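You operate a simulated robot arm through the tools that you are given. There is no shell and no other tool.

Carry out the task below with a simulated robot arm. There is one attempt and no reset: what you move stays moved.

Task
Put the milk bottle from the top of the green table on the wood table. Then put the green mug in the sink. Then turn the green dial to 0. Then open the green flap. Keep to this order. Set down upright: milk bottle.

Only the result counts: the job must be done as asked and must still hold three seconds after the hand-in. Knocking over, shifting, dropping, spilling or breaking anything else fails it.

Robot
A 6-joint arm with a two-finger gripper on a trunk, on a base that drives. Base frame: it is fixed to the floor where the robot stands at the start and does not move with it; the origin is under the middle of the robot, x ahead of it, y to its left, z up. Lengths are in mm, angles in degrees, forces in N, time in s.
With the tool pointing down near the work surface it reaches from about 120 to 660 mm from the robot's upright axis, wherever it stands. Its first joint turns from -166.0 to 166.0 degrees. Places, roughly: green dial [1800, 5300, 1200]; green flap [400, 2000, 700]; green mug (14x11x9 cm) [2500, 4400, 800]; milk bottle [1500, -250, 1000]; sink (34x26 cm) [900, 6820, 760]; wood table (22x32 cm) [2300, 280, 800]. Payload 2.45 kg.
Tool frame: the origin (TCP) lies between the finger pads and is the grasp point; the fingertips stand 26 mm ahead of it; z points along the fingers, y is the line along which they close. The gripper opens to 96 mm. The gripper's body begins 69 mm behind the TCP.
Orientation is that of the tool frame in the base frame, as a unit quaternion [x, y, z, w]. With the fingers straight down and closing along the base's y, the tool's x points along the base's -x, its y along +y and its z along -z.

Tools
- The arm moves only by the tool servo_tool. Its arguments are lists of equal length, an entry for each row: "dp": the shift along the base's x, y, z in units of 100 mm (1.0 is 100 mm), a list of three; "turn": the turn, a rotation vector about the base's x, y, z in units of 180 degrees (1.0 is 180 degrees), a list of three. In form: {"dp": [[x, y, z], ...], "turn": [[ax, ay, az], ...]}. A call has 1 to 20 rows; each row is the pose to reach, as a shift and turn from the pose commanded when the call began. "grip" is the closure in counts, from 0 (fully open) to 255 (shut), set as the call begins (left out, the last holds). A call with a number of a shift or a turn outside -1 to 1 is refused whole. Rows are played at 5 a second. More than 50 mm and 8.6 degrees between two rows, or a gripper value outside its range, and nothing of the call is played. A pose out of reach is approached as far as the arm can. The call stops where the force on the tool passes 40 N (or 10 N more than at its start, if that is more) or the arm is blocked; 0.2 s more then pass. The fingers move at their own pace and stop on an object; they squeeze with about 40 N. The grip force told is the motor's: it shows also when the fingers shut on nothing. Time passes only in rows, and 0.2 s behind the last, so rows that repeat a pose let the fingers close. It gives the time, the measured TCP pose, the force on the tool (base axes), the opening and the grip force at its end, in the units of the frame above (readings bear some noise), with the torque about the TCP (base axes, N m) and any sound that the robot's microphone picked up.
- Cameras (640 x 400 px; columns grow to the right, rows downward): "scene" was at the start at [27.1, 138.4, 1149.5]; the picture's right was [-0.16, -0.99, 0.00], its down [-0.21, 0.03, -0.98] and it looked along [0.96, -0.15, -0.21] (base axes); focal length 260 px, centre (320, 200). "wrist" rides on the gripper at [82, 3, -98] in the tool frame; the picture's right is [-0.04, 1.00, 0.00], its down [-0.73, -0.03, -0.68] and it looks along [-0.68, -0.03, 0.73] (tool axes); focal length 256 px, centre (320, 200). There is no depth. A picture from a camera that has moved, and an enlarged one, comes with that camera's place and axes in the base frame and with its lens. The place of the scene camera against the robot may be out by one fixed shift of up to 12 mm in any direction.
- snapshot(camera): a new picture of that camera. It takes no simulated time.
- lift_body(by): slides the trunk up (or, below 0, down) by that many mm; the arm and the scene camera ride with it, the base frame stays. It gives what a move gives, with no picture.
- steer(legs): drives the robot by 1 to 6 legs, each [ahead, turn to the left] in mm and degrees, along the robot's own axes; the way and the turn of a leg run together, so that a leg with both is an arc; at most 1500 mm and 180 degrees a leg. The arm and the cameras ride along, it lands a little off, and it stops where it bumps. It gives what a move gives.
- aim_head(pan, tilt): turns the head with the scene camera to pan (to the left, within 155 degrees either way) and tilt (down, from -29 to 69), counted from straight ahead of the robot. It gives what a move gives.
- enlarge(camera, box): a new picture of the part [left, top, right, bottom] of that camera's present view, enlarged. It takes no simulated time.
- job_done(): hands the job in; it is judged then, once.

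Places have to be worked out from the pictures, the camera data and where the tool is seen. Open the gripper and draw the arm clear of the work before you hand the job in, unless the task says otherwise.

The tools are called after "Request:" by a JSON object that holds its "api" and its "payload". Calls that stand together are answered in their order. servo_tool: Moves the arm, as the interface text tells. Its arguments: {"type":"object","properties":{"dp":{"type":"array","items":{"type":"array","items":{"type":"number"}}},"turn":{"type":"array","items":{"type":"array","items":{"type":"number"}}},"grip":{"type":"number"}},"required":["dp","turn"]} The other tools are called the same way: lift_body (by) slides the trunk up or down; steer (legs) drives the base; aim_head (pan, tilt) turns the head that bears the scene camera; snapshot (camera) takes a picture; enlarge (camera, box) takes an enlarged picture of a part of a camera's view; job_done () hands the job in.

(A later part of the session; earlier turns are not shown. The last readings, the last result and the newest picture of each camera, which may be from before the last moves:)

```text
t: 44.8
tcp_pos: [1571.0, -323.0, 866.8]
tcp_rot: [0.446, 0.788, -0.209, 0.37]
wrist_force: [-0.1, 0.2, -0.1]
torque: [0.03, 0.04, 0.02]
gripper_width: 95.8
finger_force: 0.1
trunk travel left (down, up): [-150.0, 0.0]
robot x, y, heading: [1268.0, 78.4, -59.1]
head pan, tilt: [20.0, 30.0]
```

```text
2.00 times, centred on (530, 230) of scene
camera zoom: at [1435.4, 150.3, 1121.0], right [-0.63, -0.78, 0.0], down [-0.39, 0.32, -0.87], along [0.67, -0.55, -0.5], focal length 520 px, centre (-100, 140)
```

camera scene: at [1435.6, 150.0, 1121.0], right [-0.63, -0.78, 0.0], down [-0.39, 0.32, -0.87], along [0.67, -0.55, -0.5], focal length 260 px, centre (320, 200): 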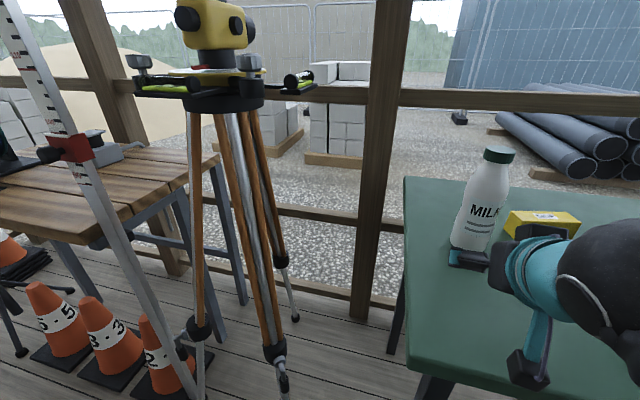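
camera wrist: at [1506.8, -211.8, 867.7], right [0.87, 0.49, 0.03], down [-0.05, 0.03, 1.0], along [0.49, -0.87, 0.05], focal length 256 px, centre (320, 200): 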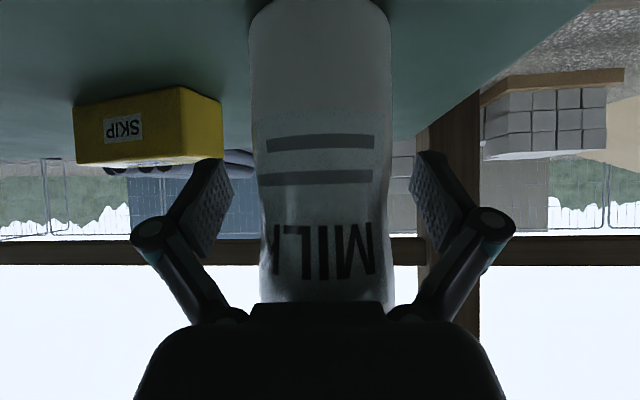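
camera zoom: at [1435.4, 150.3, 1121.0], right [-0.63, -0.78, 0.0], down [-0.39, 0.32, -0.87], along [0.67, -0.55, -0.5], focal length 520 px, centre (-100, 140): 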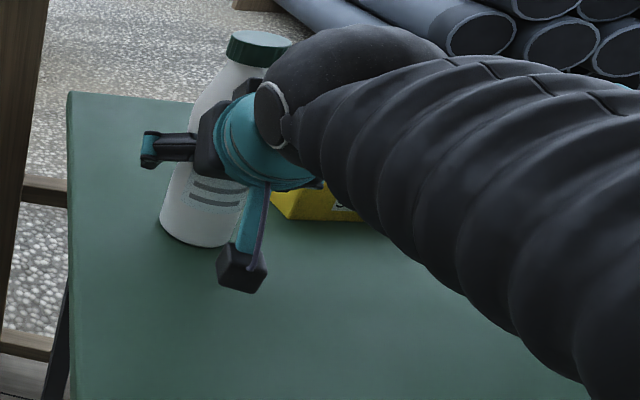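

The body is centred between the pads with the axis ~5 mm ahead of the TCP. I close the gripper.

Request:
{"api": "servo_tool", "payload": {"dp": [[0, 0, 0], [0, 0, 0], [0, 0, 0], [0, 0, 0], [0, 0, 0]], "turn": [[0, 0, 0], [0, 0, 0], [0, 0, 0], [0, 0, 0], [0, 0, 0]], "grip": 255}}

Request:
{"api": "snapshot", "payload": {"camera": "wrist"}}

```text
t: 46.0
tcp_pos: [1569.8, -322.5, 867.8]
tcp_rot: [0.445, 0.788, -0.209, 0.37]
wrist_force: [2.0, -1.7, 9.8]
torque: [-0.28, 0.15, -0.02]
gripper_width: 57.6
finger_force: 40.0
trunk travel left (down, up): [-150.0, 0.0]
robot x, y, heading: [1263.7, 78.3, -59.0]
head pan, tilt: [20.0, 30.0]
```

```text
taken
camera wrist: at [1506.8, -211.8, 868.1], right [0.87, 0.49, 0.03], down [-0.05, 0.03, 1.0], along [0.49, -0.87, 0.05], focal length 256 px, centre (320, 200)
```

wrist: 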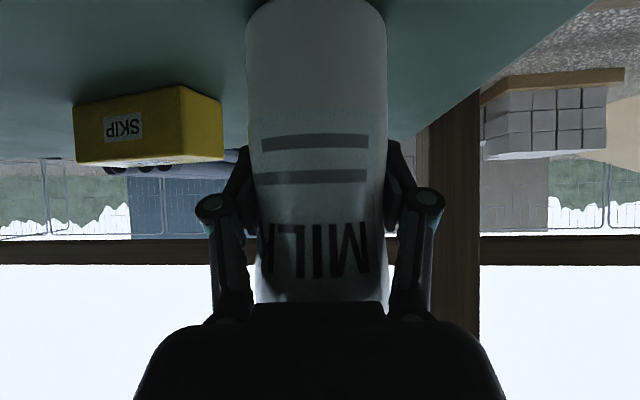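

Gripped at 57.6 mm with 40 N. I lift 30 mm slowly and check that it is held.

Request:
{"api": "servo_tool", "payload": {"dp": [[0, 0, 0.05], [0, 0, 0.1], [0, 0, 0.2], [0, 0, 0.3]], "turn": [[0, 0, 0], [0, 0, 0], [0, 0, 0], [0, 0, 0]]}}

Request:
{"api": "snapshot", "payload": {"camera": "wrist"}}

Request:
{"api": "enlarge", "payload": {"camera": "scene", "box": [420, 130, 640, 330]}}

```text
t: 47.0
tcp_pos: [1569.8, -321.9, 897.5]
tcp_rot: [0.446, 0.788, -0.209, 0.369]
wrist_force: [-0.2, 0.6, -3.0]
torque: [-0.05, -0.02, -0.03]
gripper_width: 57.6
finger_force: 40.0
trunk travel left (down, up): [-150.0, 0.0]
robot x, y, heading: [1270.0, 82.3, -59.0]
head pan, tilt: [20.0, 30.0]
```

```text
taken
camera wrist: at [1507.1, -211.9, 897.3], right [0.87, 0.49, 0.03], down [-0.05, 0.03, 1.0], along [0.49, -0.87, 0.05], focal length 256 px, centre (320, 200)
```

wrist: 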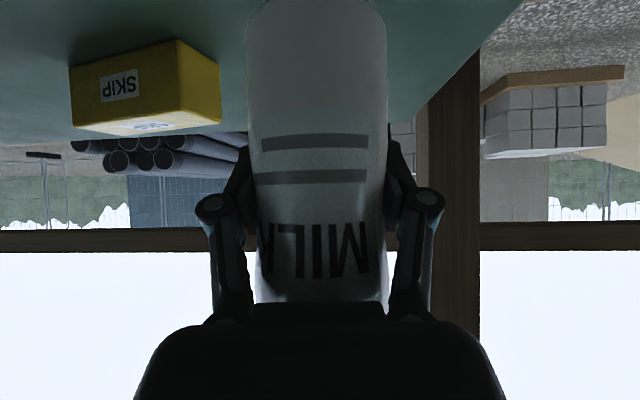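

```text
2.00 times, centred on (530, 230) of scene
camera zoom: at [1435.7, 149.9, 1120.9], right [-0.63, -0.78, 0.0], down [-0.39, 0.32, -0.87], along [0.67, -0.55, -0.5], focal length 520 px, centre (-100, 140)
```

zoom: 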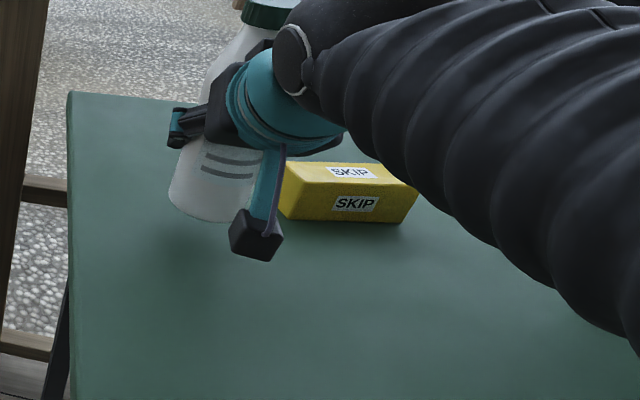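

Bottle is held (about 3 N weight). I raise it further and draw it in toward the robot before driving.

Request:
{"api": "servo_tool", "payload": {"dp": [[0, 0, 0.2], [-0.1, 0.17, 0.4], [-0.25, 0.43, 0.5], [-0.4, 0.68, 0.55], [-0.55, 0.93, 0.55]], "turn": [[0, 0, 0], [0, 0, 0], [0, 0, 0], [0, 0, 0], [0, 0, 0]]}}

Request:
{"api": "servo_tool", "payload": {"dp": [[-0.12, 0.2, 0], [-0.25, 0.43, 0]], "turn": [[0, 0, 0], [0, 0, 0]]}}

Request:
{"api": "snapshot", "payload": {"camera": "scene"}}

Request:
{"api": "snapshot", "payload": {"camera": "wrist"}}

```text
t: 48.2
tcp_pos: [1515.4, -228.9, 952.3]
tcp_rot: [0.445, 0.789, -0.208, 0.37]
wrist_force: [0.5, -0.5, -4.2]
torque: [-0.01, -0.02, -0.02]
gripper_width: 57.6
finger_force: 39.9
trunk travel left (down, up): [-150.0, 0.0]
robot x, y, heading: [1264.8, 78.7, -59.3]
head pan, tilt: [20.0, 30.0]
```

```text
t: 48.8
tcp_pos: [1489.7, -185.7, 954.0]
tcp_rot: [0.446, 0.788, -0.209, 0.37]
wrist_force: [0.3, -0.3, -3.4]
torque: [-0.02, -0.01, 0.02]
gripper_width: 57.3
finger_force: 39.6
trunk travel left (down, up): [-150.0, 0.0]
robot x, y, heading: [1266.6, 78.5, -58.9]
head pan, tilt: [20.0, 30.0]
```

```text
taken
camera scene: at [1435.9, 149.9, 1120.9], right [-0.63, -0.78, 0.0], down [-0.39, 0.32, -0.87], along [0.67, -0.55, -0.5], focal length 260 px, centre (320, 200)
```

scene: 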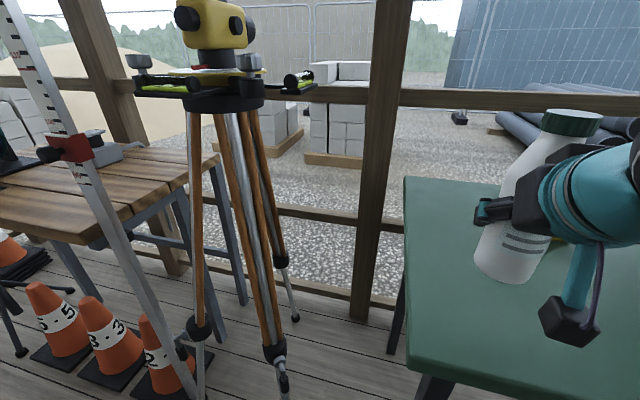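

```text
taken
camera wrist: at [1426.9, -75.0, 953.5], right [0.87, 0.49, 0.03], down [-0.05, 0.03, 1.0], along [0.49, -0.87, 0.05], focal length 256 px, centre (320, 200)
```

wrist: 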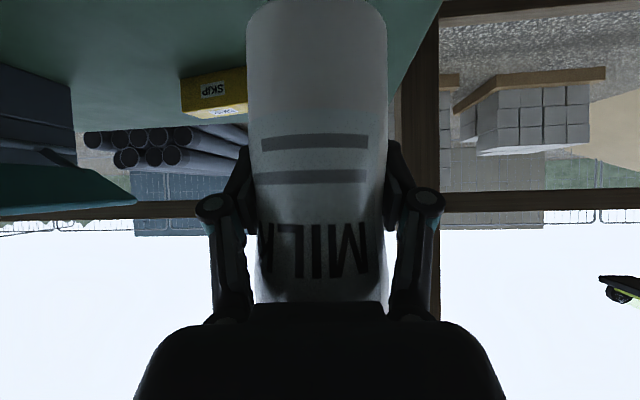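

Bottle secure. I back away from the green table, turn, drive toward the front of the wood table and turn to face it (planned stand ≈ (1944, 577), heading -55°).

Request:
{"api": "steer", "payload": {"legs": [[-300, 0], [0, 75]]}}

Request:
{"api": "aim_head", "payload": {"pan": -10, "tilt": 25}}

Request:
{"api": "snapshot", "payload": {"camera": "scene"}}

```text
t: 54.1
tcp_pos: [1427.3, 485.6, 954.3]
tcp_rot: [-0.127, 0.897, 0.06, 0.42]
wrist_force: [-0.6, -0.1, -3.4]
torque: [0.05, -0.02, -0.06]
gripper_width: 57.2
finger_force: 40.3
trunk travel left (down, up): [-150.0, 0.0]
robot x, y, heading: [1112.3, 339.5, 15.8]
head pan, tilt: [20.0, 30.0]
```

```text
t: 55.0
tcp_pos: [1425.4, 485.1, 953.4]
tcp_rot: [-0.127, 0.896, 0.061, 0.421]
wrist_force: [0.5, -0.8, -2.5]
torque: [0.03, -0.02, -0.01]
gripper_width: 57.0
finger_force: 40.5
trunk travel left (down, up): [-150.0, 0.0]
robot x, y, heading: [1111.6, 339.2, 16.0]
head pan, tilt: [-10.0, 25.0]
```

```text
taken
camera scene: at [1097.8, 478.4, 1128.9], right [0.1, -0.99, 0.0], down [-0.42, -0.04, -0.91], along [0.9, 0.09, -0.42], focal length 260 px, centre (320, 200)
```

scene: 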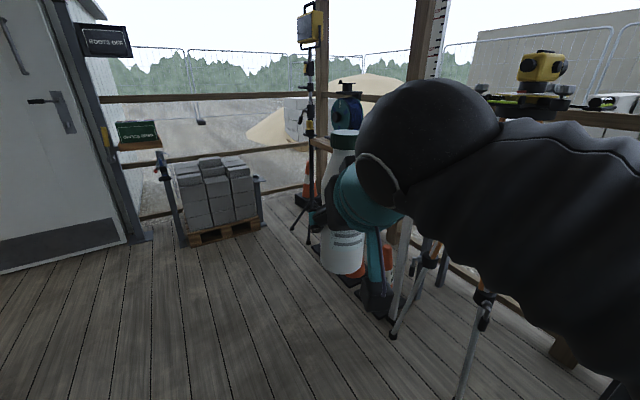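

Path ahead is clear. I drive the leg and turn toward the wood table.

Request:
{"api": "steer", "payload": {"legs": [[860, 0], [0, -71]]}}

Request:
{"api": "aim_head", "payload": {"pan": 25, "tilt": 25}}

Request:
{"api": "snapshot", "payload": {"camera": "scene"}}

Request:
{"api": "snapshot", "payload": {"camera": "wrist"}}

```text
t: 62.6
tcp_pos: [2176.5, 321.6, 954.6]
tcp_rot: [0.419, 0.803, -0.196, 0.376]
wrist_force: [-0.5, -0.3, -2.7]
torque: [-0.02, 0.01, -0.03]
gripper_width: 56.5
finger_force: 40.1
trunk travel left (down, up): [-150.0, 0.0]
robot x, y, heading: [1934.7, 568.7, -55.2]
head pan, tilt: [-10.0, 25.0]
```

```text
t: 63.6
tcp_pos: [2176.0, 321.0, 953.3]
tcp_rot: [0.419, 0.803, -0.196, 0.377]
wrist_force: [0.0, -0.2, -3.9]
torque: [-0.02, -0.06, 0.0]
gripper_width: 56.7
finger_force: 40.3
trunk travel left (down, up): [-150.0, 0.0]
robot x, y, heading: [1931.4, 569.6, -55.1]
head pan, tilt: [25.0, 25.0]
```

```text
taken
camera scene: at [2104.8, 659.6, 1128.9], right [-0.51, -0.86, 0.0], down [-0.36, 0.21, -0.91], along [0.78, -0.46, -0.42], focal length 260 px, centre (320, 200)
```

scene: 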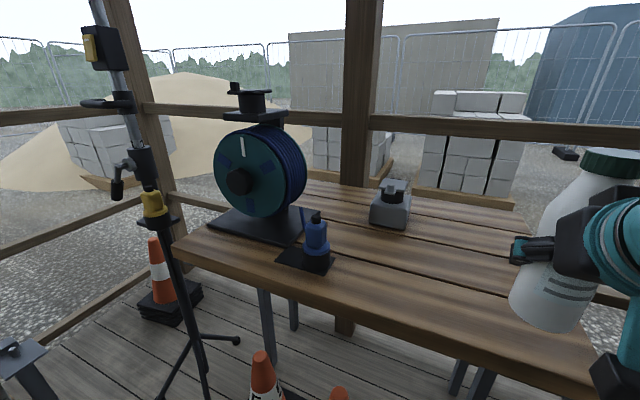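

```text
taken
camera wrist: at [2105.5, 428.4, 953.5], right [0.83, 0.55, 0.03], down [-0.06, 0.03, 1.0], along [0.55, -0.83, 0.05], focal length 256 px, centre (320, 200)
```

wrist: 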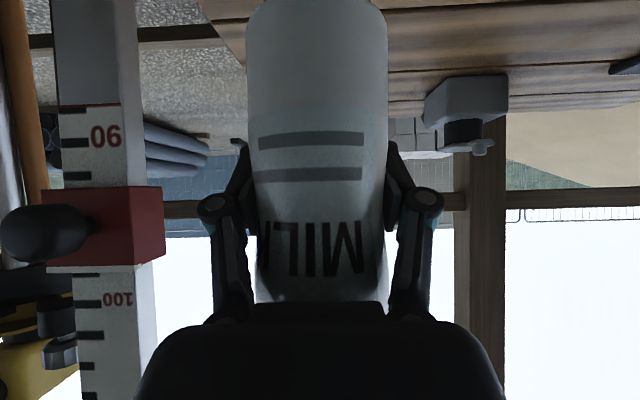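

The wood table is right in front; its top lies near z≈785–790, with the free area right of the reel and vise. I'll carry the bottle to about (2323, 253), mid-depth of the free area, then lower.

Request:
{"api": "servo_tool", "payload": {"dp": [[0.37, -0.17, 0], [0.74, -0.34, 0]], "turn": [[0, 0, 0], [0, 0, 0]]}}

Request:
{"api": "servo_tool", "payload": {"dp": [[0.37, -0.17, -0.1], [0.73, -0.34, -0.2]], "turn": [[0, 0, 0], [0, 0, 0]]}}

Request:
{"api": "snapshot", "payload": {"camera": "scene"}}

Request:
{"api": "snapshot", "payload": {"camera": "wrist"}}

```text
t: 64.2
tcp_pos: [2249.4, 287.1, 954.0]
tcp_rot: [0.419, 0.803, -0.196, 0.377]
wrist_force: [-0.5, -0.5, -1.9]
torque: [-0.03, -0.03, 0.01]
gripper_width: 56.7
finger_force: 39.8
trunk travel left (down, up): [-150.0, 0.0]
robot x, y, heading: [1935.7, 574.9, -55.4]
head pan, tilt: [25.0, 25.0]
```

```text
t: 64.8
tcp_pos: [2322.6, 253.4, 935.2]
tcp_rot: [0.419, 0.802, -0.197, 0.378]
wrist_force: [-1.0, 0.8, -2.1]
torque: [-0.03, -0.02, 0.02]
gripper_width: 56.6
finger_force: 39.8
trunk travel left (down, up): [-150.0, 0.0]
robot x, y, heading: [1938.1, 568.7, -55.0]
head pan, tilt: [25.0, 25.0]
```

```text
taken
camera scene: at [2104.5, 659.9, 1129.0], right [-0.51, -0.86, 0.0], down [-0.36, 0.21, -0.91], along [0.78, -0.46, -0.42], focal length 260 px, centre (320, 200)
```

scene: 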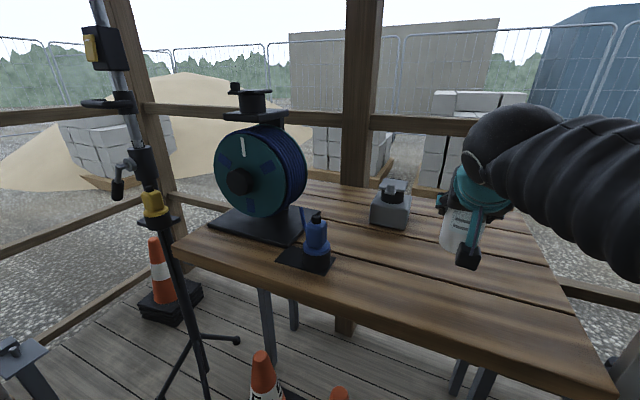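

```text
taken
camera wrist: at [2252.5, 360.2, 934.3], right [0.83, 0.55, 0.03], down [-0.06, 0.03, 1.0], along [0.55, -0.83, 0.05], focal length 256 px, centre (320, 200)
```

wrist: 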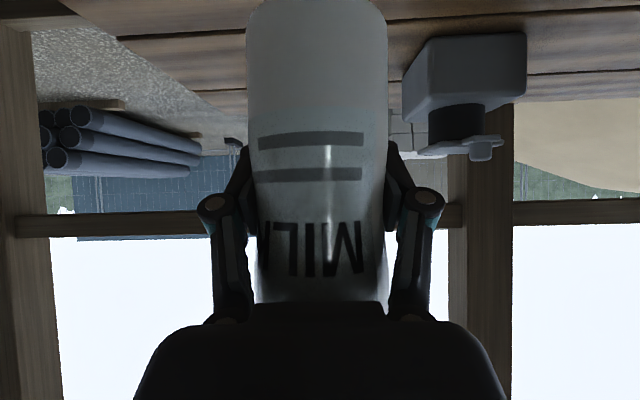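

The bottle base is ~70 mm above the table top over free wood. I descend most of the way.

Request:
{"api": "servo_tool", "payload": {"dp": [[0, 0, -0.3], [0, 0, -0.55], [0, 0, -0.63]], "turn": [[0, 0, 0], [0, 0, 0], [0, 0, 0]]}}

Request:
{"api": "enlarge", "payload": {"camera": "scene", "box": [380, 150, 580, 290]}}

Request:
{"api": "snapshot", "payload": {"camera": "wrist"}}

```text
t: 65.7
tcp_pos: [2322.3, 253.0, 871.4]
tcp_rot: [0.419, 0.803, -0.196, 0.377]
wrist_force: [-0.5, 0.2, -3.6]
torque: [-0.05, 0.0, -0.03]
gripper_width: 56.4
finger_force: 40.0
trunk travel left (down, up): [-150.0, 0.0]
robot x, y, heading: [1935.0, 570.6, -55.4]
head pan, tilt: [25.0, 25.0]
```

```text
2.86 times, centred on (480, 220) of scene
camera zoom: at [2105.0, 659.7, 1128.9], right [-0.51, -0.86, 0.0], down [-0.36, 0.21, -0.91], along [0.78, -0.46, -0.42], focal length 743 px, centre (-137, 143)
```

zoom: 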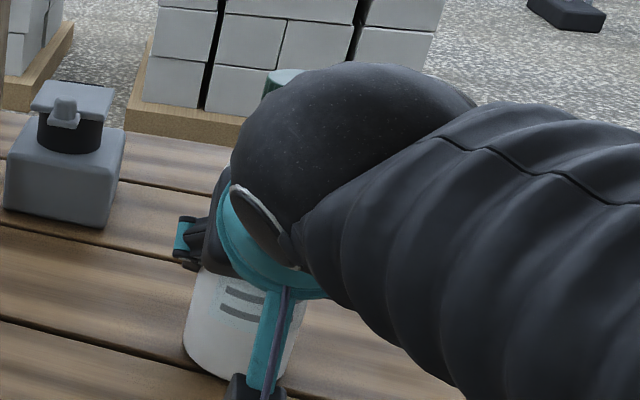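

```text
taken
camera wrist: at [2252.7, 360.4, 870.8], right [0.83, 0.55, 0.03], down [-0.06, 0.03, 1.0], along [0.55, -0.83, 0.05], focal length 256 px, centre (320, 200)
```

wrist: 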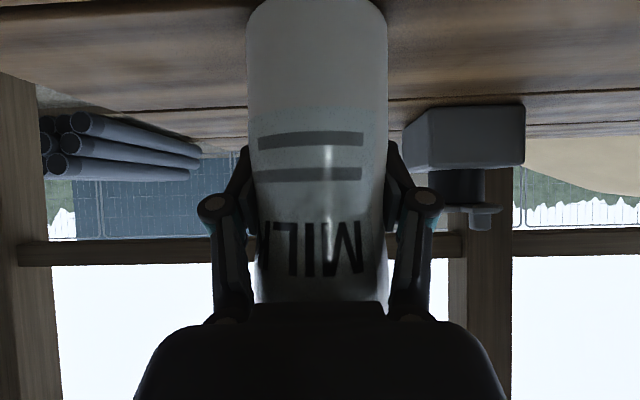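

Nearly down, no contact yet. I continue in 2 mm rows and watch the force.

Request:
{"api": "servo_tool", "payload": {"dp": [[0, 0, -0.02], [0, 0, -0.04]], "turn": [[0, 0, 0], [0, 0, 0]]}}

Request:
{"api": "servo_tool", "payload": {"dp": [[0, 0, -0.02], [0, 0, -0.04]], "turn": [[0, 0, 0], [0, 0, 0]]}}

```text
t: 66.2
tcp_pos: [2323.3, 253.9, 869.0]
tcp_rot: [0.418, 0.802, -0.196, 0.379]
wrist_force: [-1.0, -0.1, 13.7]
torque: [-0.06, 0.53, 0.02]
gripper_width: 56.2
finger_force: 39.7
trunk travel left (down, up): [-150.0, 0.0]
robot x, y, heading: [1939.7, 574.4, -55.3]
head pan, tilt: [25.0, 25.0]
```

```text
t: 66.8
tcp_pos: [2322.5, 254.9, 865.4]
tcp_rot: [0.418, 0.801, -0.197, 0.381]
wrist_force: [1.6, 1.6, 33.6]
torque: [-0.19, 0.39, -0.25]
gripper_width: 55.7
finger_force: 40.0
trunk travel left (down, up): [-150.0, 0.0]
robot x, y, heading: [1931.5, 569.2, -55.2]
head pan, tilt: [25.0, 25.0]
```

Contact made (33 N, a bit more than needed). I ease up 4 mm to relieve the push and check.

Request:
{"api": "servo_tool", "payload": {"dp": [[0, 0, 0.02], [0, 0, 0.035]], "turn": [[0, 0, 0], [0, 0, 0]]}}

Request:
{"api": "snapshot", "payload": {"camera": "wrist"}}

Request:
{"api": "enlarge", "payload": {"camera": "scene", "box": [380, 150, 580, 290]}}

```text
t: 67.5
tcp_pos: [2322.4, 254.5, 865.7]
tcp_rot: [0.419, 0.802, -0.196, 0.377]
wrist_force: [1.2, 2.7, 19.7]
torque: [-0.28, -0.1, 0.0]
gripper_width: 55.3
finger_force: 40.0
trunk travel left (down, up): [-150.0, 0.0]
robot x, y, heading: [1938.2, 571.2, -55.3]
head pan, tilt: [25.0, 25.0]
```

```text
taken
camera wrist: at [2252.3, 361.0, 865.7], right [0.83, 0.55, 0.03], down [-0.06, 0.03, 1.0], along [0.55, -0.83, 0.05], focal length 256 px, centre (320, 200)
```

wrist: 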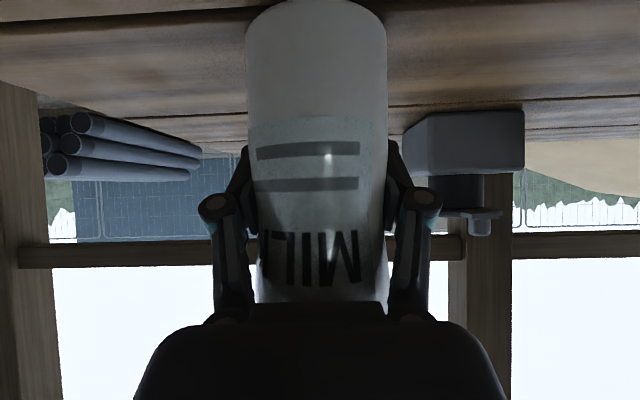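

```text
2.86 times, centred on (480, 220) of scene
camera zoom: at [2104.3, 660.4, 1128.8], right [-0.51, -0.86, 0.0], down [-0.36, 0.21, -0.91], along [0.78, -0.46, -0.42], focal length 743 px, centre (-137, 143)
```

zoom: 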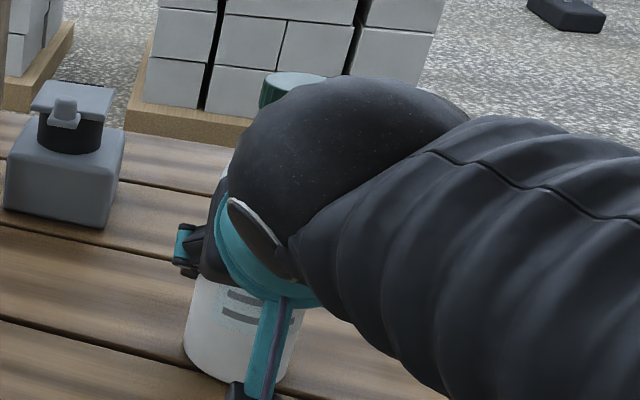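

Still 20 N of push; I ease up 2 mm more before releasing.

Request:
{"api": "servo_tool", "payload": {"dp": [[0, 0, 0.01], [0, 0, 0.02], [0, 0, 0.02]], "turn": [[0, 0, 0], [0, 0, 0], [0, 0, 0]]}}

```text
t: 68.2
tcp_pos: [2321.6, 254.2, 866.4]
tcp_rot: [0.42, 0.803, -0.196, 0.375]
wrist_force: [-0.8, 0.3, -3.4]
torque: [-0.01, 0.03, -0.05]
gripper_width: 55.1
finger_force: 40.3
trunk travel left (down, up): [-150.0, 0.0]
robot x, y, heading: [1935.9, 575.0, -55.3]
head pan, tilt: [25.0, 25.0]
```

Now the arm carries the weight again with the base a hair above the wood. I lower 1 mm and open the gripper.

Request:
{"api": "servo_tool", "payload": {"dp": [[0, 0, -0.01], [0, 0, -0.012]], "turn": [[0, 0, 0], [0, 0, 0]]}}

Request:
{"api": "servo_tool", "payload": {"dp": [[0, 0, 0], [0, 0, 0], [0, 0, 0], [0, 0, 0]], "turn": [[0, 0, 0], [0, 0, 0], [0, 0, 0], [0, 0, 0]], "grip": 0}}

Request:
{"api": "snapshot", "payload": {"camera": "wrist"}}

Request:
{"api": "enlarge", "payload": {"camera": "scene", "box": [380, 150, 580, 290]}}

```text
t: 68.8
tcp_pos: [2323.2, 253.1, 866.4]
tcp_rot: [0.419, 0.803, -0.196, 0.376]
wrist_force: [0.2, -0.2, -2.8]
torque: [-0.03, -0.02, 0.01]
gripper_width: 55.3
finger_force: 40.1
trunk travel left (down, up): [-150.0, 0.0]
robot x, y, heading: [1936.2, 569.2, -55.3]
head pan, tilt: [25.0, 25.0]
```

```text
t: 69.8
tcp_pos: [2322.3, 254.0, 866.9]
tcp_rot: [0.419, 0.803, -0.195, 0.377]
wrist_force: [0.6, -1.1, -0.3]
torque: [-0.04, 0.01, -0.02]
gripper_width: 96.2
finger_force: 0.0
trunk travel left (down, up): [-150.0, 0.0]
robot x, y, heading: [1931.2, 572.8, -55.2]
head pan, tilt: [25.0, 25.0]
```

```text
taken
camera wrist: at [2252.6, 360.7, 866.7], right [0.83, 0.55, 0.03], down [-0.06, 0.03, 1.0], along [0.55, -0.83, 0.05], focal length 256 px, centre (320, 200)
```

wrist: 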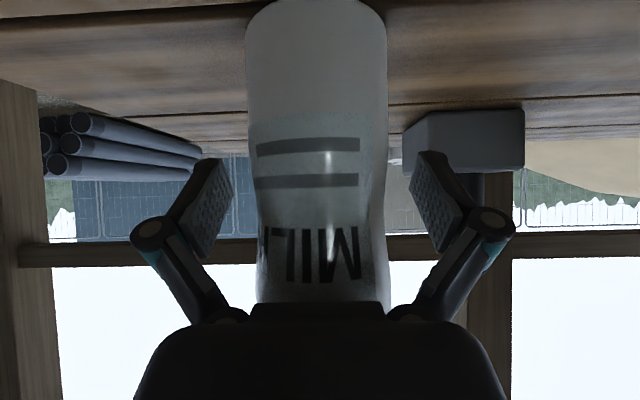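

```text
2.86 times, centred on (480, 220) of scene
camera zoom: at [2104.9, 659.8, 1128.9], right [-0.51, -0.86, 0.0], down [-0.36, 0.21, -0.91], along [0.78, -0.46, -0.42], focal length 743 px, centre (-137, 143)
```

zoom: 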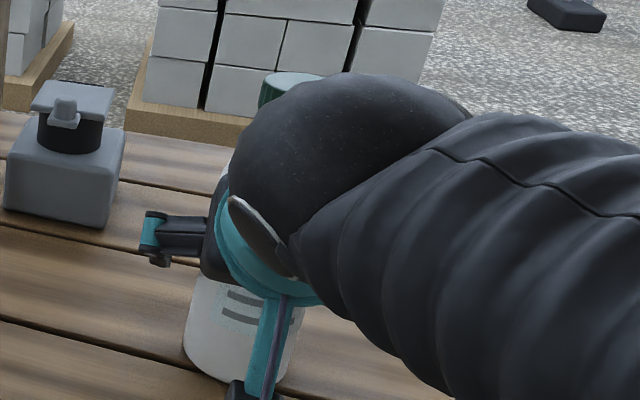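

The bottle stands free with clearance on both sides. I back the gripper straight out.

Request:
{"api": "servo_tool", "payload": {"dp": [[-0.1, 0.14, 0], [-0.3, 0.43, 0], [-0.55, 0.79, 0]], "turn": [[0, 0, 0], [0, 0, 0], [0, 0, 0]]}}

Request:
{"api": "servo_tool", "payload": {"dp": [[-0.28, 0.4, 0.2], [-0.5, 0.72, 0.5]], "turn": [[0, 0, 0], [0, 0, 0]]}}

Request:
{"api": "snapshot", "payload": {"camera": "scene"}}

Request:
{"api": "snapshot", "payload": {"camera": "wrist"}}

```text
t: 70.7
tcp_pos: [2266.6, 331.9, 867.2]
tcp_rot: [0.419, 0.802, -0.196, 0.377]
wrist_force: [0.4, -0.1, -0.6]
torque: [0.03, -0.02, -0.04]
gripper_width: 95.9
finger_force: 0.0
trunk travel left (down, up): [-150.0, 0.0]
robot x, y, heading: [1935.6, 570.7, -55.2]
head pan, tilt: [25.0, 25.0]
```

```text
refused: row 1 steps farther than a row can; nothing moved
```

```text
taken
camera scene: at [2105.2, 659.6, 1128.9], right [-0.51, -0.86, 0.0], down [-0.36, 0.21, -0.91], along [0.78, -0.46, -0.42], focal length 260 px, centre (320, 200)
```

scene: 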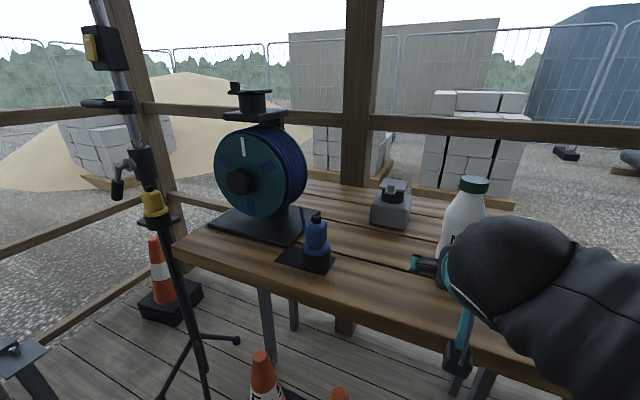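

```text
taken
camera wrist: at [2197.4, 439.4, 867.7], right [0.83, 0.55, 0.03], down [-0.06, 0.03, 1.0], along [0.55, -0.83, 0.05], focal length 256 px, centre (320, 200)
```

wrist: 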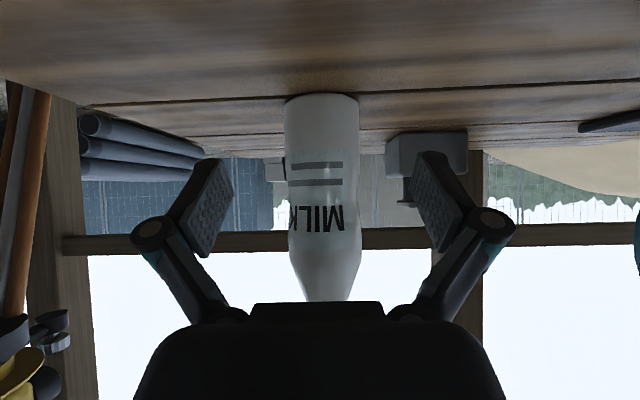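

The bottle stands upright on the wood table. I retract and raise the arm in smaller rows.

Request:
{"api": "servo_tool", "payload": {"dp": [[-0.2, 0.3, 0.1], [-0.4, 0.6, 0.3], [-0.55, 0.82, 0.55], [-0.55, 0.82, 0.9]], "turn": [[0, 0, 0], [0, 0, 0], [0, 0, 0], [0, 0, 0]]}}

Request:
{"api": "enlarge", "payload": {"camera": "scene", "box": [380, 120, 600, 290]}}

Request:
{"api": "aim_head", "payload": {"pan": 100, "tilt": 15}}

Request:
{"api": "snapshot", "payload": {"camera": "scene"}}

Request:
{"api": "aim_head", "payload": {"pan": 150, "tilt": 15}}

Request:
{"api": "snapshot", "payload": {"camera": "scene"}}

```text
t: 71.7
tcp_pos: [2212.4, 414.7, 958.5]
tcp_rot: [0.419, 0.802, -0.196, 0.377]
wrist_force: [0.5, 0.0, 0.6]
torque: [-0.01, -0.02, 0.01]
gripper_width: 96.1
finger_force: 0.1
trunk travel left (down, up): [-150.0, 0.0]
robot x, y, heading: [1932.0, 568.5, -55.3]
head pan, tilt: [25.0, 25.0]
```

```text
2.35 times, centred on (490, 205) of scene
camera zoom: at [2104.8, 659.7, 1128.9], right [-0.51, -0.86, 0.0], down [-0.36, 0.21, -0.91], along [0.78, -0.46, -0.42], focal length 612 px, centre (-80, 188)
```

zoom: 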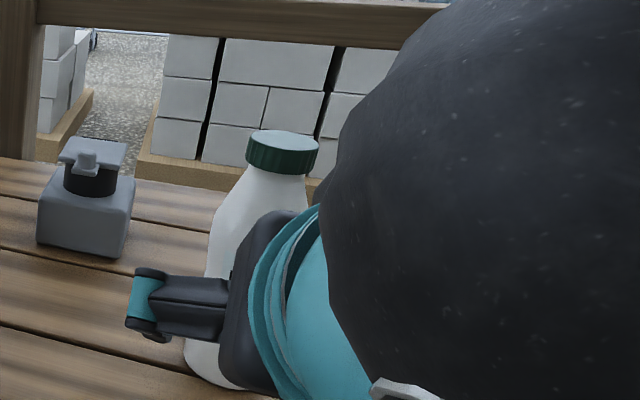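

```text
t: 73.1
tcp_pos: [2212.9, 414.5, 958.4]
tcp_rot: [0.419, 0.802, -0.197, 0.377]
wrist_force: [0.5, -0.6, 0.7]
torque: [0.0, -0.02, 0.02]
gripper_width: 96.1
finger_force: 0.1
trunk travel left (down, up): [-150.0, 0.0]
robot x, y, heading: [1934.8, 573.9, -55.2]
head pan, tilt: [100.0, 15.0]
```

```text
taken
camera scene: at [2091.8, 771.9, 1145.2], right [0.7, -0.71, 0.0], down [-0.18, -0.18, -0.97], along [0.69, 0.68, -0.26], focal length 260 px, centre (320, 200)
```

scene: 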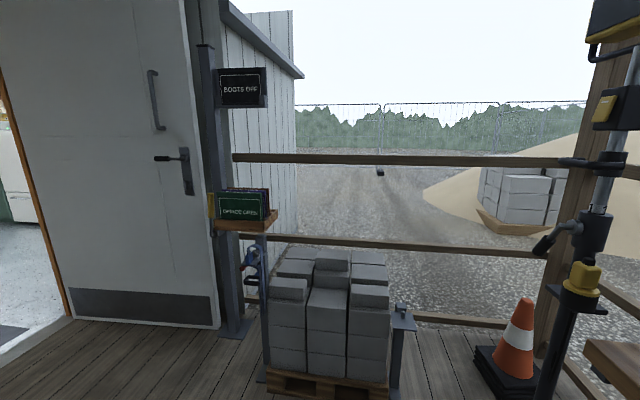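

```text
t: 74.3
tcp_pos: [2212.9, 415.1, 958.1]
tcp_rot: [0.419, 0.802, -0.196, 0.377]
wrist_force: [-0.1, 0.2, 0.3]
torque: [-0.02, -0.04, 0.04]
gripper_width: 96.1
finger_force: 0.0
trunk travel left (down, up): [-150.0, 0.0]
robot x, y, heading: [1934.7, 569.6, -55.1]
head pan, tilt: [150.0, 15.0]
```

```text
taken
camera scene: at [2017.8, 799.4, 1145.2], right [1.0, 0.08, 0.0], down [0.02, -0.26, -0.97], along [-0.08, 0.96, -0.26], focal length 260 px, centre (320, 200)
```

scene: 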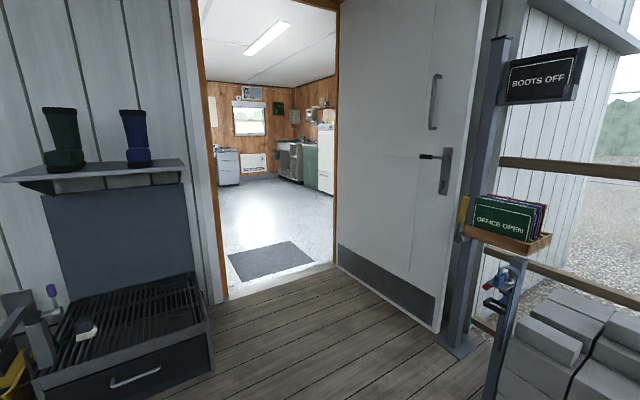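

The milk bottle is placed. Next is inside through the doorway (center ≈ (1586, 2606), wall rotated ~37°). I'll turn left, drive to a point lined up with the doorway, and face it.

Request:
{"api": "steer", "payload": {"legs": [[0, 136.5], [1340, 0], [0, 46.3]]}}

Request:
{"api": "aim_head", "payload": {"pan": 20, "tilt": 15}}

Request:
{"api": "snapshot", "payload": {"camera": "scene"}}

Request:
{"api": "aim_head", "payload": {"pan": -15, "tilt": 15}}

Request:
{"api": "snapshot", "payload": {"camera": "scene"}}

```text
t: 88.8
tcp_pos: [1849.0, 2046.6, 957.1]
tcp_rot: [0.814, -0.397, -0.382, -0.186]
wrist_force: [-0.1, 0.2, 0.0]
torque: [0.01, 0.0, 0.01]
gripper_width: 95.7
finger_force: 0.1
trunk travel left (down, up): [-150.0, 0.0]
robot x, y, heading: [2135.6, 1903.0, 127.8]
head pan, tilt: [150.0, 15.0]
```

```text
t: 90.9
tcp_pos: [1848.6, 2048.3, 957.9]
tcp_rot: [0.814, -0.397, -0.382, -0.186]
wrist_force: [-0.2, 0.0, 0.3]
torque: [0.01, 0.01, 0.0]
gripper_width: 95.9
finger_force: 0.0
trunk travel left (down, up): [-150.0, 0.0]
robot x, y, heading: [2135.2, 1905.6, 127.8]
head pan, tilt: [20.0, 15.0]
```

```text
taken
camera scene: at [1963.2, 1805.4, 1145.2], right [0.53, 0.85, 0.0], down [0.22, -0.14, -0.97], along [-0.82, 0.51, -0.26], focal length 260 px, centre (320, 200)
```

scene: 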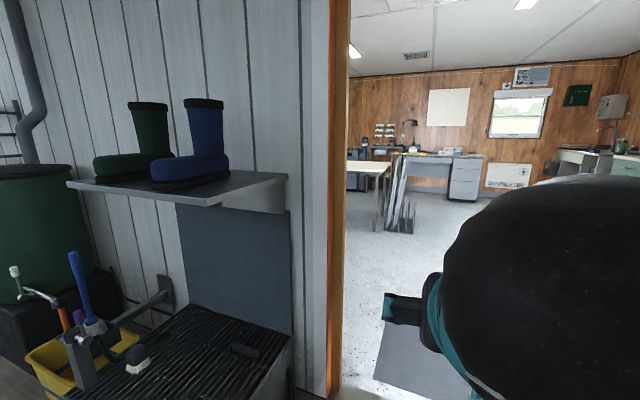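

```text
t: 91.9
tcp_pos: [1849.7, 2046.9, 958.0]
tcp_rot: [0.814, -0.396, -0.382, -0.186]
wrist_force: [0.7, 0.0, -0.2]
torque: [0.02, 0.0, 0.0]
gripper_width: 96.1
finger_force: 0.0
trunk travel left (down, up): [-150.0, 0.0]
robot x, y, heading: [2133.3, 1903.5, 128.1]
head pan, tilt: [-15.0, 15.0]
```

```text
taken
camera scene: at [2006.0, 1841.8, 1145.2], right [0.92, 0.39, 0.0], down [0.1, -0.24, -0.97], along [-0.38, 0.89, -0.26], focal length 260 px, centre (320, 200)
```

scene: 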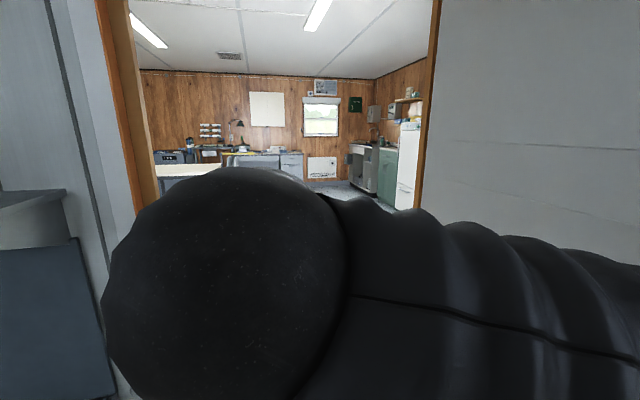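

I'm lined up with the doorway (jambs ≈424 mm left, ≈513 mm right of centreline). I drive straight in 1400 mm and look around the room.

Request:
{"api": "steer", "payload": {"legs": [[1400, 0]]}}

Request:
{"api": "aim_head", "payload": {"pan": 60, "tilt": 15}}

Request:
{"api": "snapshot", "payload": {"camera": "scene"}}

Request:
{"api": "aim_head", "payload": {"pan": -50, "tilt": 10}}

Request:
{"api": "snapshot", "payload": {"camera": "scene"}}

Request:
{"api": "aim_head", "payload": {"pan": 125, "tilt": 15}}

Request:
{"api": "snapshot", "payload": {"camera": "scene"}}

Request:
{"api": "aim_head", "payload": {"pan": -110, "tilt": 15}}

Request:
{"api": "snapshot", "payload": {"camera": "scene"}}

```text
t: 98.9
tcp_pos: [983.5, 3143.6, 958.4]
tcp_rot: [0.817, -0.391, -0.383, -0.183]
wrist_force: [0.1, -0.1, -0.1]
torque: [-0.01, -0.02, 0.01]
gripper_width: 95.8
finger_force: 0.1
trunk travel left (down, up): [-150.0, 0.0]
robot x, y, heading: [1274.7, 3002.3, 128.4]
head pan, tilt: [-15.0, 15.0]
```

```text
t: 100.4
tcp_pos: [987.2, 3140.9, 959.9]
tcp_rot: [0.815, -0.391, -0.386, -0.184]
wrist_force: [0.1, 0.0, -0.3]
torque: [-0.03, -0.03, -0.01]
gripper_width: 96.2
finger_force: 0.0
trunk travel left (down, up): [-150.0, 0.0]
robot x, y, heading: [1271.5, 3003.6, 128.7]
head pan, tilt: [60.0, 15.0]
```

```text
taken
camera scene: at [1082.9, 2846.3, 1146.7], right [-0.15, 0.99, -0.01], down [0.26, 0.03, -0.96], along [-0.95, -0.14, -0.26], focal length 260 px, centre (320, 200)
```

scene: 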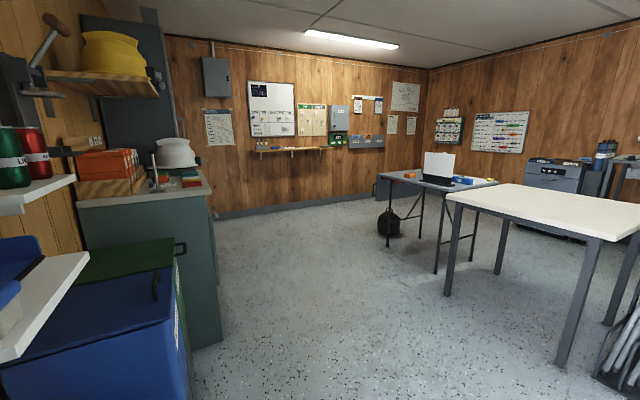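

```text
t: 102.3
tcp_pos: [986.3, 3140.1, 960.6]
tcp_rot: [0.815, -0.392, -0.385, -0.184]
wrist_force: [-0.3, 0.5, -0.6]
torque: [-0.01, 0.01, 0.01]
gripper_width: 96.0
finger_force: 0.0
trunk travel left (down, up): [-150.0, 0.0]
robot x, y, heading: [1273.8, 3004.5, 128.6]
head pan, tilt: [-50.0, 10.0]
```

```text
taken
camera scene: at [1193.7, 2951.3, 1154.8], right [0.98, -0.2, 0.01], down [-0.03, -0.18, -0.98], along [0.2, 0.96, -0.18], focal length 260 px, centre (320, 200)
```

scene: 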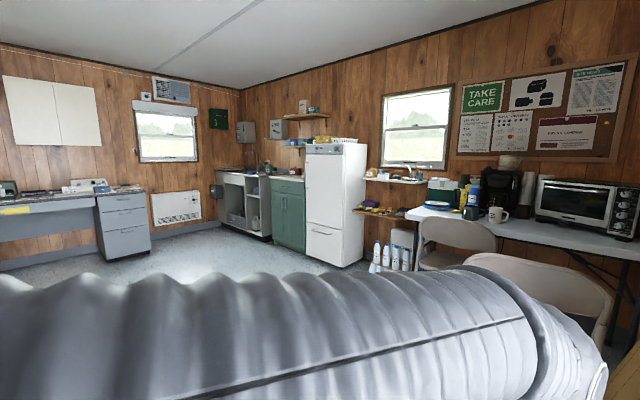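

```text
t: 104.9
tcp_pos: [986.8, 3140.8, 959.8]
tcp_rot: [0.814, -0.391, -0.387, -0.184]
wrist_force: [-0.4, -0.4, 0.1]
torque: [0.01, -0.03, 0.01]
gripper_width: 96.0
finger_force: 0.1
trunk travel left (down, up): [-150.0, 0.0]
robot x, y, heading: [1275.0, 3003.6, 128.6]
head pan, tilt: [125.0, 15.0]
```

```text
taken
camera scene: at [1148.8, 2770.5, 1147.5], right [-0.96, 0.28, -0.01], down [0.08, 0.24, -0.97], along [-0.27, -0.93, -0.25], focal length 260 px, centre (320, 200)
```

scene: 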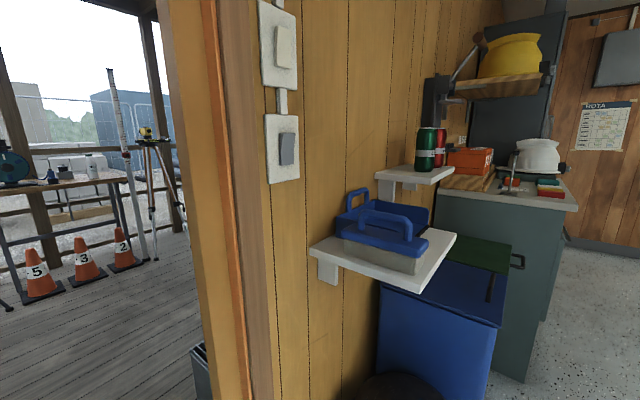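

```text
t: 108.2
tcp_pos: [987.0, 3141.5, 959.9]
tcp_rot: [0.816, -0.391, -0.385, -0.183]
wrist_force: [-0.4, -0.7, -1.0]
torque: [-0.02, 0.02, 0.0]
gripper_width: 95.9
finger_force: 0.0
trunk travel left (down, up): [-150.0, 0.0]
robot x, y, heading: [1270.2, 3004.9, 128.9]
head pan, tilt: [-110.0, 15.0]
```

```text
taken
camera scene: at [1263.9, 2889.8, 1147.3], right [0.32, -0.95, 0.01], down [-0.24, -0.09, -0.97], along [0.92, 0.31, -0.26], focal length 260 px, centre (320, 200)
```

scene: 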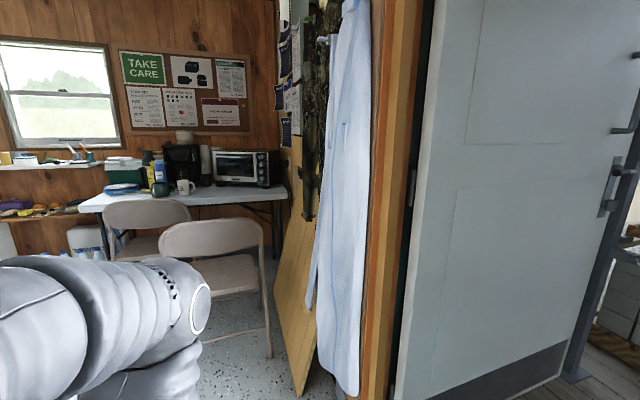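

The room shows: mug table with chairs to the right, kitchen/sink far, and a blue bin with a green flap to the left. Let me zoom on the mug table.

Request:
{"api": "enlarge", "payload": {"camera": "scene", "box": [60, 110, 300, 260]}}

Request:
{"api": "aim_head", "payload": {"pan": -75, "tilt": 15}}

Request:
{"api": "snapshot", "payload": {"camera": "scene"}}

Request:
{"api": "enlarge", "payload": {"camera": "scene", "box": [200, 130, 440, 280]}}

```text
2.67 times, centred on (180, 185) of scene
camera zoom: at [1263.9, 2889.8, 1147.3], right [0.32, -0.95, 0.01], down [-0.24, -0.09, -0.97], along [0.92, 0.31, -0.26], focal length 694 px, centre (693, 240)
```

zoom: 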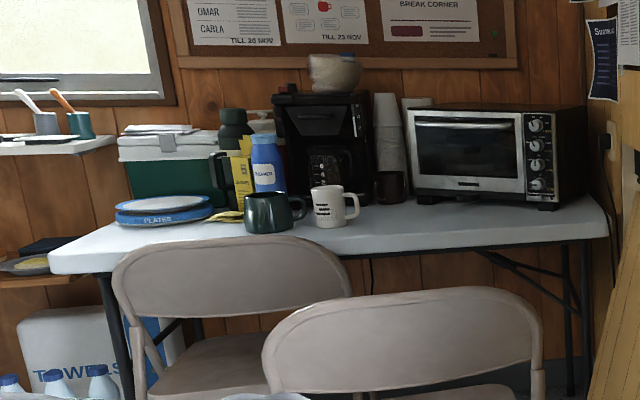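

```text
t: 109.2
tcp_pos: [986.6, 3139.0, 959.8]
tcp_rot: [0.815, -0.392, -0.385, -0.185]
wrist_force: [-0.4, -0.1, -0.6]
torque: [0.0, 0.0, 0.01]
gripper_width: 95.9
finger_force: 0.0
trunk travel left (down, up): [-150.0, 0.0]
robot x, y, heading: [1270.5, 3004.4, 128.4]
head pan, tilt: [-75.0, 15.0]
```

```text
taken
camera scene: at [1230.9, 2935.1, 1146.9], right [0.8, -0.6, 0.01], down [-0.15, -0.21, -0.97], along [0.58, 0.77, -0.26], focal length 260 px, centre (320, 200)
```

scene: 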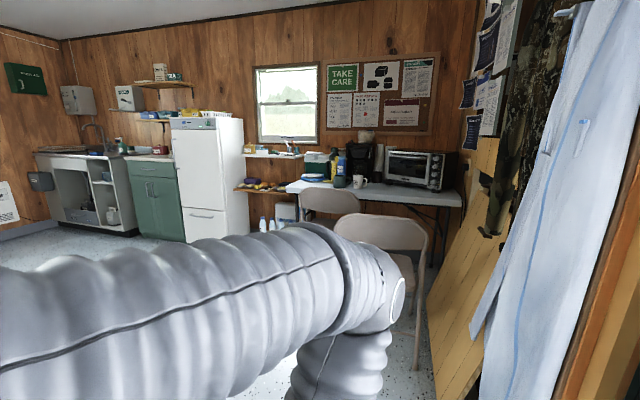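

```text
2.67 times, centred on (320, 205) of scene
camera zoom: at [1230.9, 2935.1, 1146.9], right [0.8, -0.6, 0.01], down [-0.15, -0.21, -0.97], along [0.58, 0.77, -0.26], focal length 694 px, centre (320, 187)
```

zoom: 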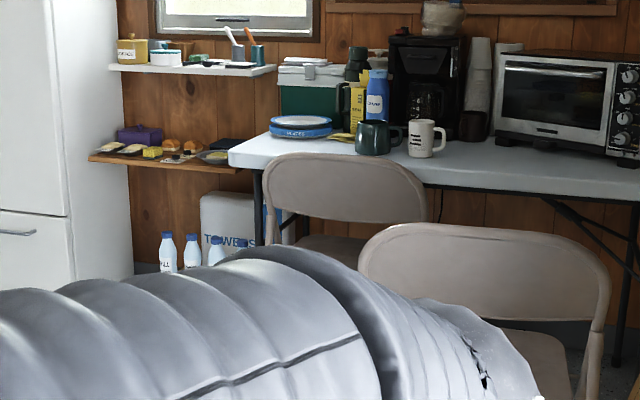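

The dark green mug stands near the table's front edge behind the left folding chair, with a white mug on its handle side. I'll drive deeper into the room to a waypoint (≈(1350, 3900)) and view the table and chairs from there.

Request:
{"api": "steer", "payload": {"legs": [[0, -43.5], [900, 0]]}}

Request:
{"api": "aim_head", "payload": {"pan": -60, "tilt": 20}}

Request:
{"api": "snapshot", "payload": {"camera": "scene"}}

Request:
{"api": "aim_head", "payload": {"pan": 20, "tilt": 10}}

Request:
{"api": "snapshot", "payload": {"camera": "scene"}}

```text
t: 116.0
tcp_pos: [1236.0, 4188.1, 959.0]
tcp_rot: [-0.612, 0.665, 0.29, 0.314]
wrist_force: [0.0, 0.2, 0.8]
torque: [0.02, -0.03, 0.04]
gripper_width: 95.9
finger_force: 0.1
trunk travel left (down, up): [-150.0, 0.0]
robot x, y, heading: [1347.4, 3895.3, 85.0]
head pan, tilt: [-75.0, 15.0]
```

```text
t: 116.7
tcp_pos: [1235.3, 4189.2, 960.9]
tcp_rot: [-0.613, 0.665, 0.292, 0.313]
wrist_force: [-0.4, 0.5, -0.8]
torque: [0.04, -0.01, -0.02]
gripper_width: 95.8
finger_force: 0.0
trunk travel left (down, up): [-150.0, 0.0]
robot x, y, heading: [1346.8, 3897.9, 84.8]
head pan, tilt: [-60.0, 20.0]
```

```text
taken
camera scene: at [1266.4, 3883.7, 1137.1], right [0.42, -0.91, 0.0], down [-0.31, -0.14, -0.94], along [0.85, 0.4, -0.34], focal length 260 px, centre (320, 200)
```

scene: 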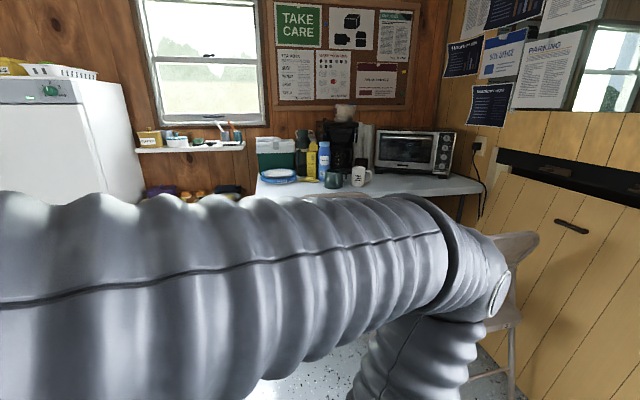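

```text
t: 118.3
tcp_pos: [1235.2, 4189.3, 960.4]
tcp_rot: [-0.612, 0.665, 0.29, 0.314]
wrist_force: [-0.4, 0.0, -0.5]
torque: [0.04, 0.03, -0.01]
gripper_width: 96.1
finger_force: 0.2
trunk travel left (down, up): [-150.0, 0.0]
robot x, y, heading: [1345.5, 3892.0, 84.9]
head pan, tilt: [20.0, 10.0]
```

```text
taken
camera scene: at [1157.9, 3934.1, 1153.3], right [0.97, 0.26, 0.0], down [0.04, -0.17, -0.98], along [-0.26, 0.95, -0.17], focal length 260 px, centre (320, 200)
```

scene: 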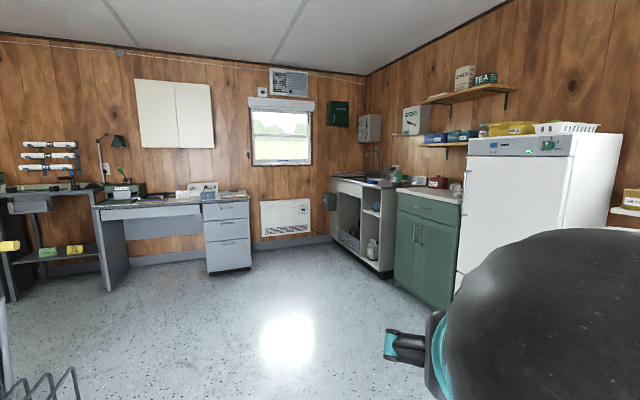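

The green dial is on the fridge's control panel. To see the mug table unobstructed I turn the robot right so the arm clears the view.

Request:
{"api": "steer", "payload": {"legs": [[0, -110]]}}

Request:
{"api": "aim_head", "payload": {"pan": 50, "tilt": 25}}

Request:
{"api": "snapshot", "payload": {"camera": "scene"}}

Request:
{"api": "enlarge", "payload": {"camera": "scene", "box": [220, 60, 420, 185]}}

```text
t: 123.2
tcp_pos: [1664.1, 3907.6, 960.3]
tcp_rot: [0.186, 0.884, -0.087, 0.42]
wrist_force: [0.3, -0.5, 0.1]
torque: [-0.01, 0.02, -0.01]
gripper_width: 96.2
finger_force: 0.0
trunk travel left (down, up): [-150.0, 0.0]
robot x, y, heading: [1349.5, 3895.3, -24.0]
head pan, tilt: [20.0, 10.0]
```

```text
t: 124.2
tcp_pos: [1664.0, 3906.3, 958.8]
tcp_rot: [0.185, 0.885, -0.086, 0.419]
wrist_force: [0.4, 0.8, -0.1]
torque: [0.03, -0.02, 0.0]
gripper_width: 95.9
finger_force: 0.1
trunk travel left (down, up): [-150.0, 0.0]
robot x, y, heading: [1348.1, 3895.4, -23.9]
head pan, tilt: [50.0, 25.0]
```

```text
taken
camera scene: at [1435.8, 4099.4, 1129.0], right [0.44, -0.9, 0.0], down [-0.38, -0.19, -0.91], along [0.81, 0.4, -0.42], focal length 260 px, centre (320, 200)
```

scene: 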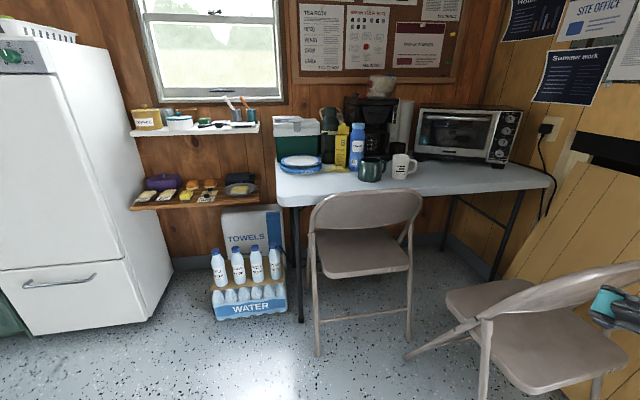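

```text
3.20 times, centred on (320, 122) of scene
camera zoom: at [1435.8, 4099.4, 1129.0], right [0.44, -0.9, 0.0], down [-0.38, -0.19, -0.91], along [0.81, 0.4, -0.42], focal length 832 px, centre (320, 448)
```

zoom: 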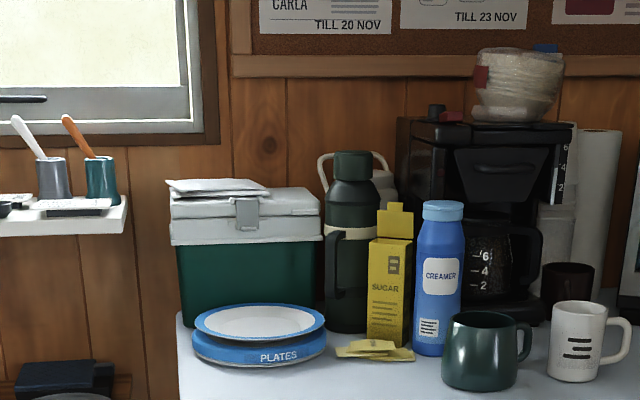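

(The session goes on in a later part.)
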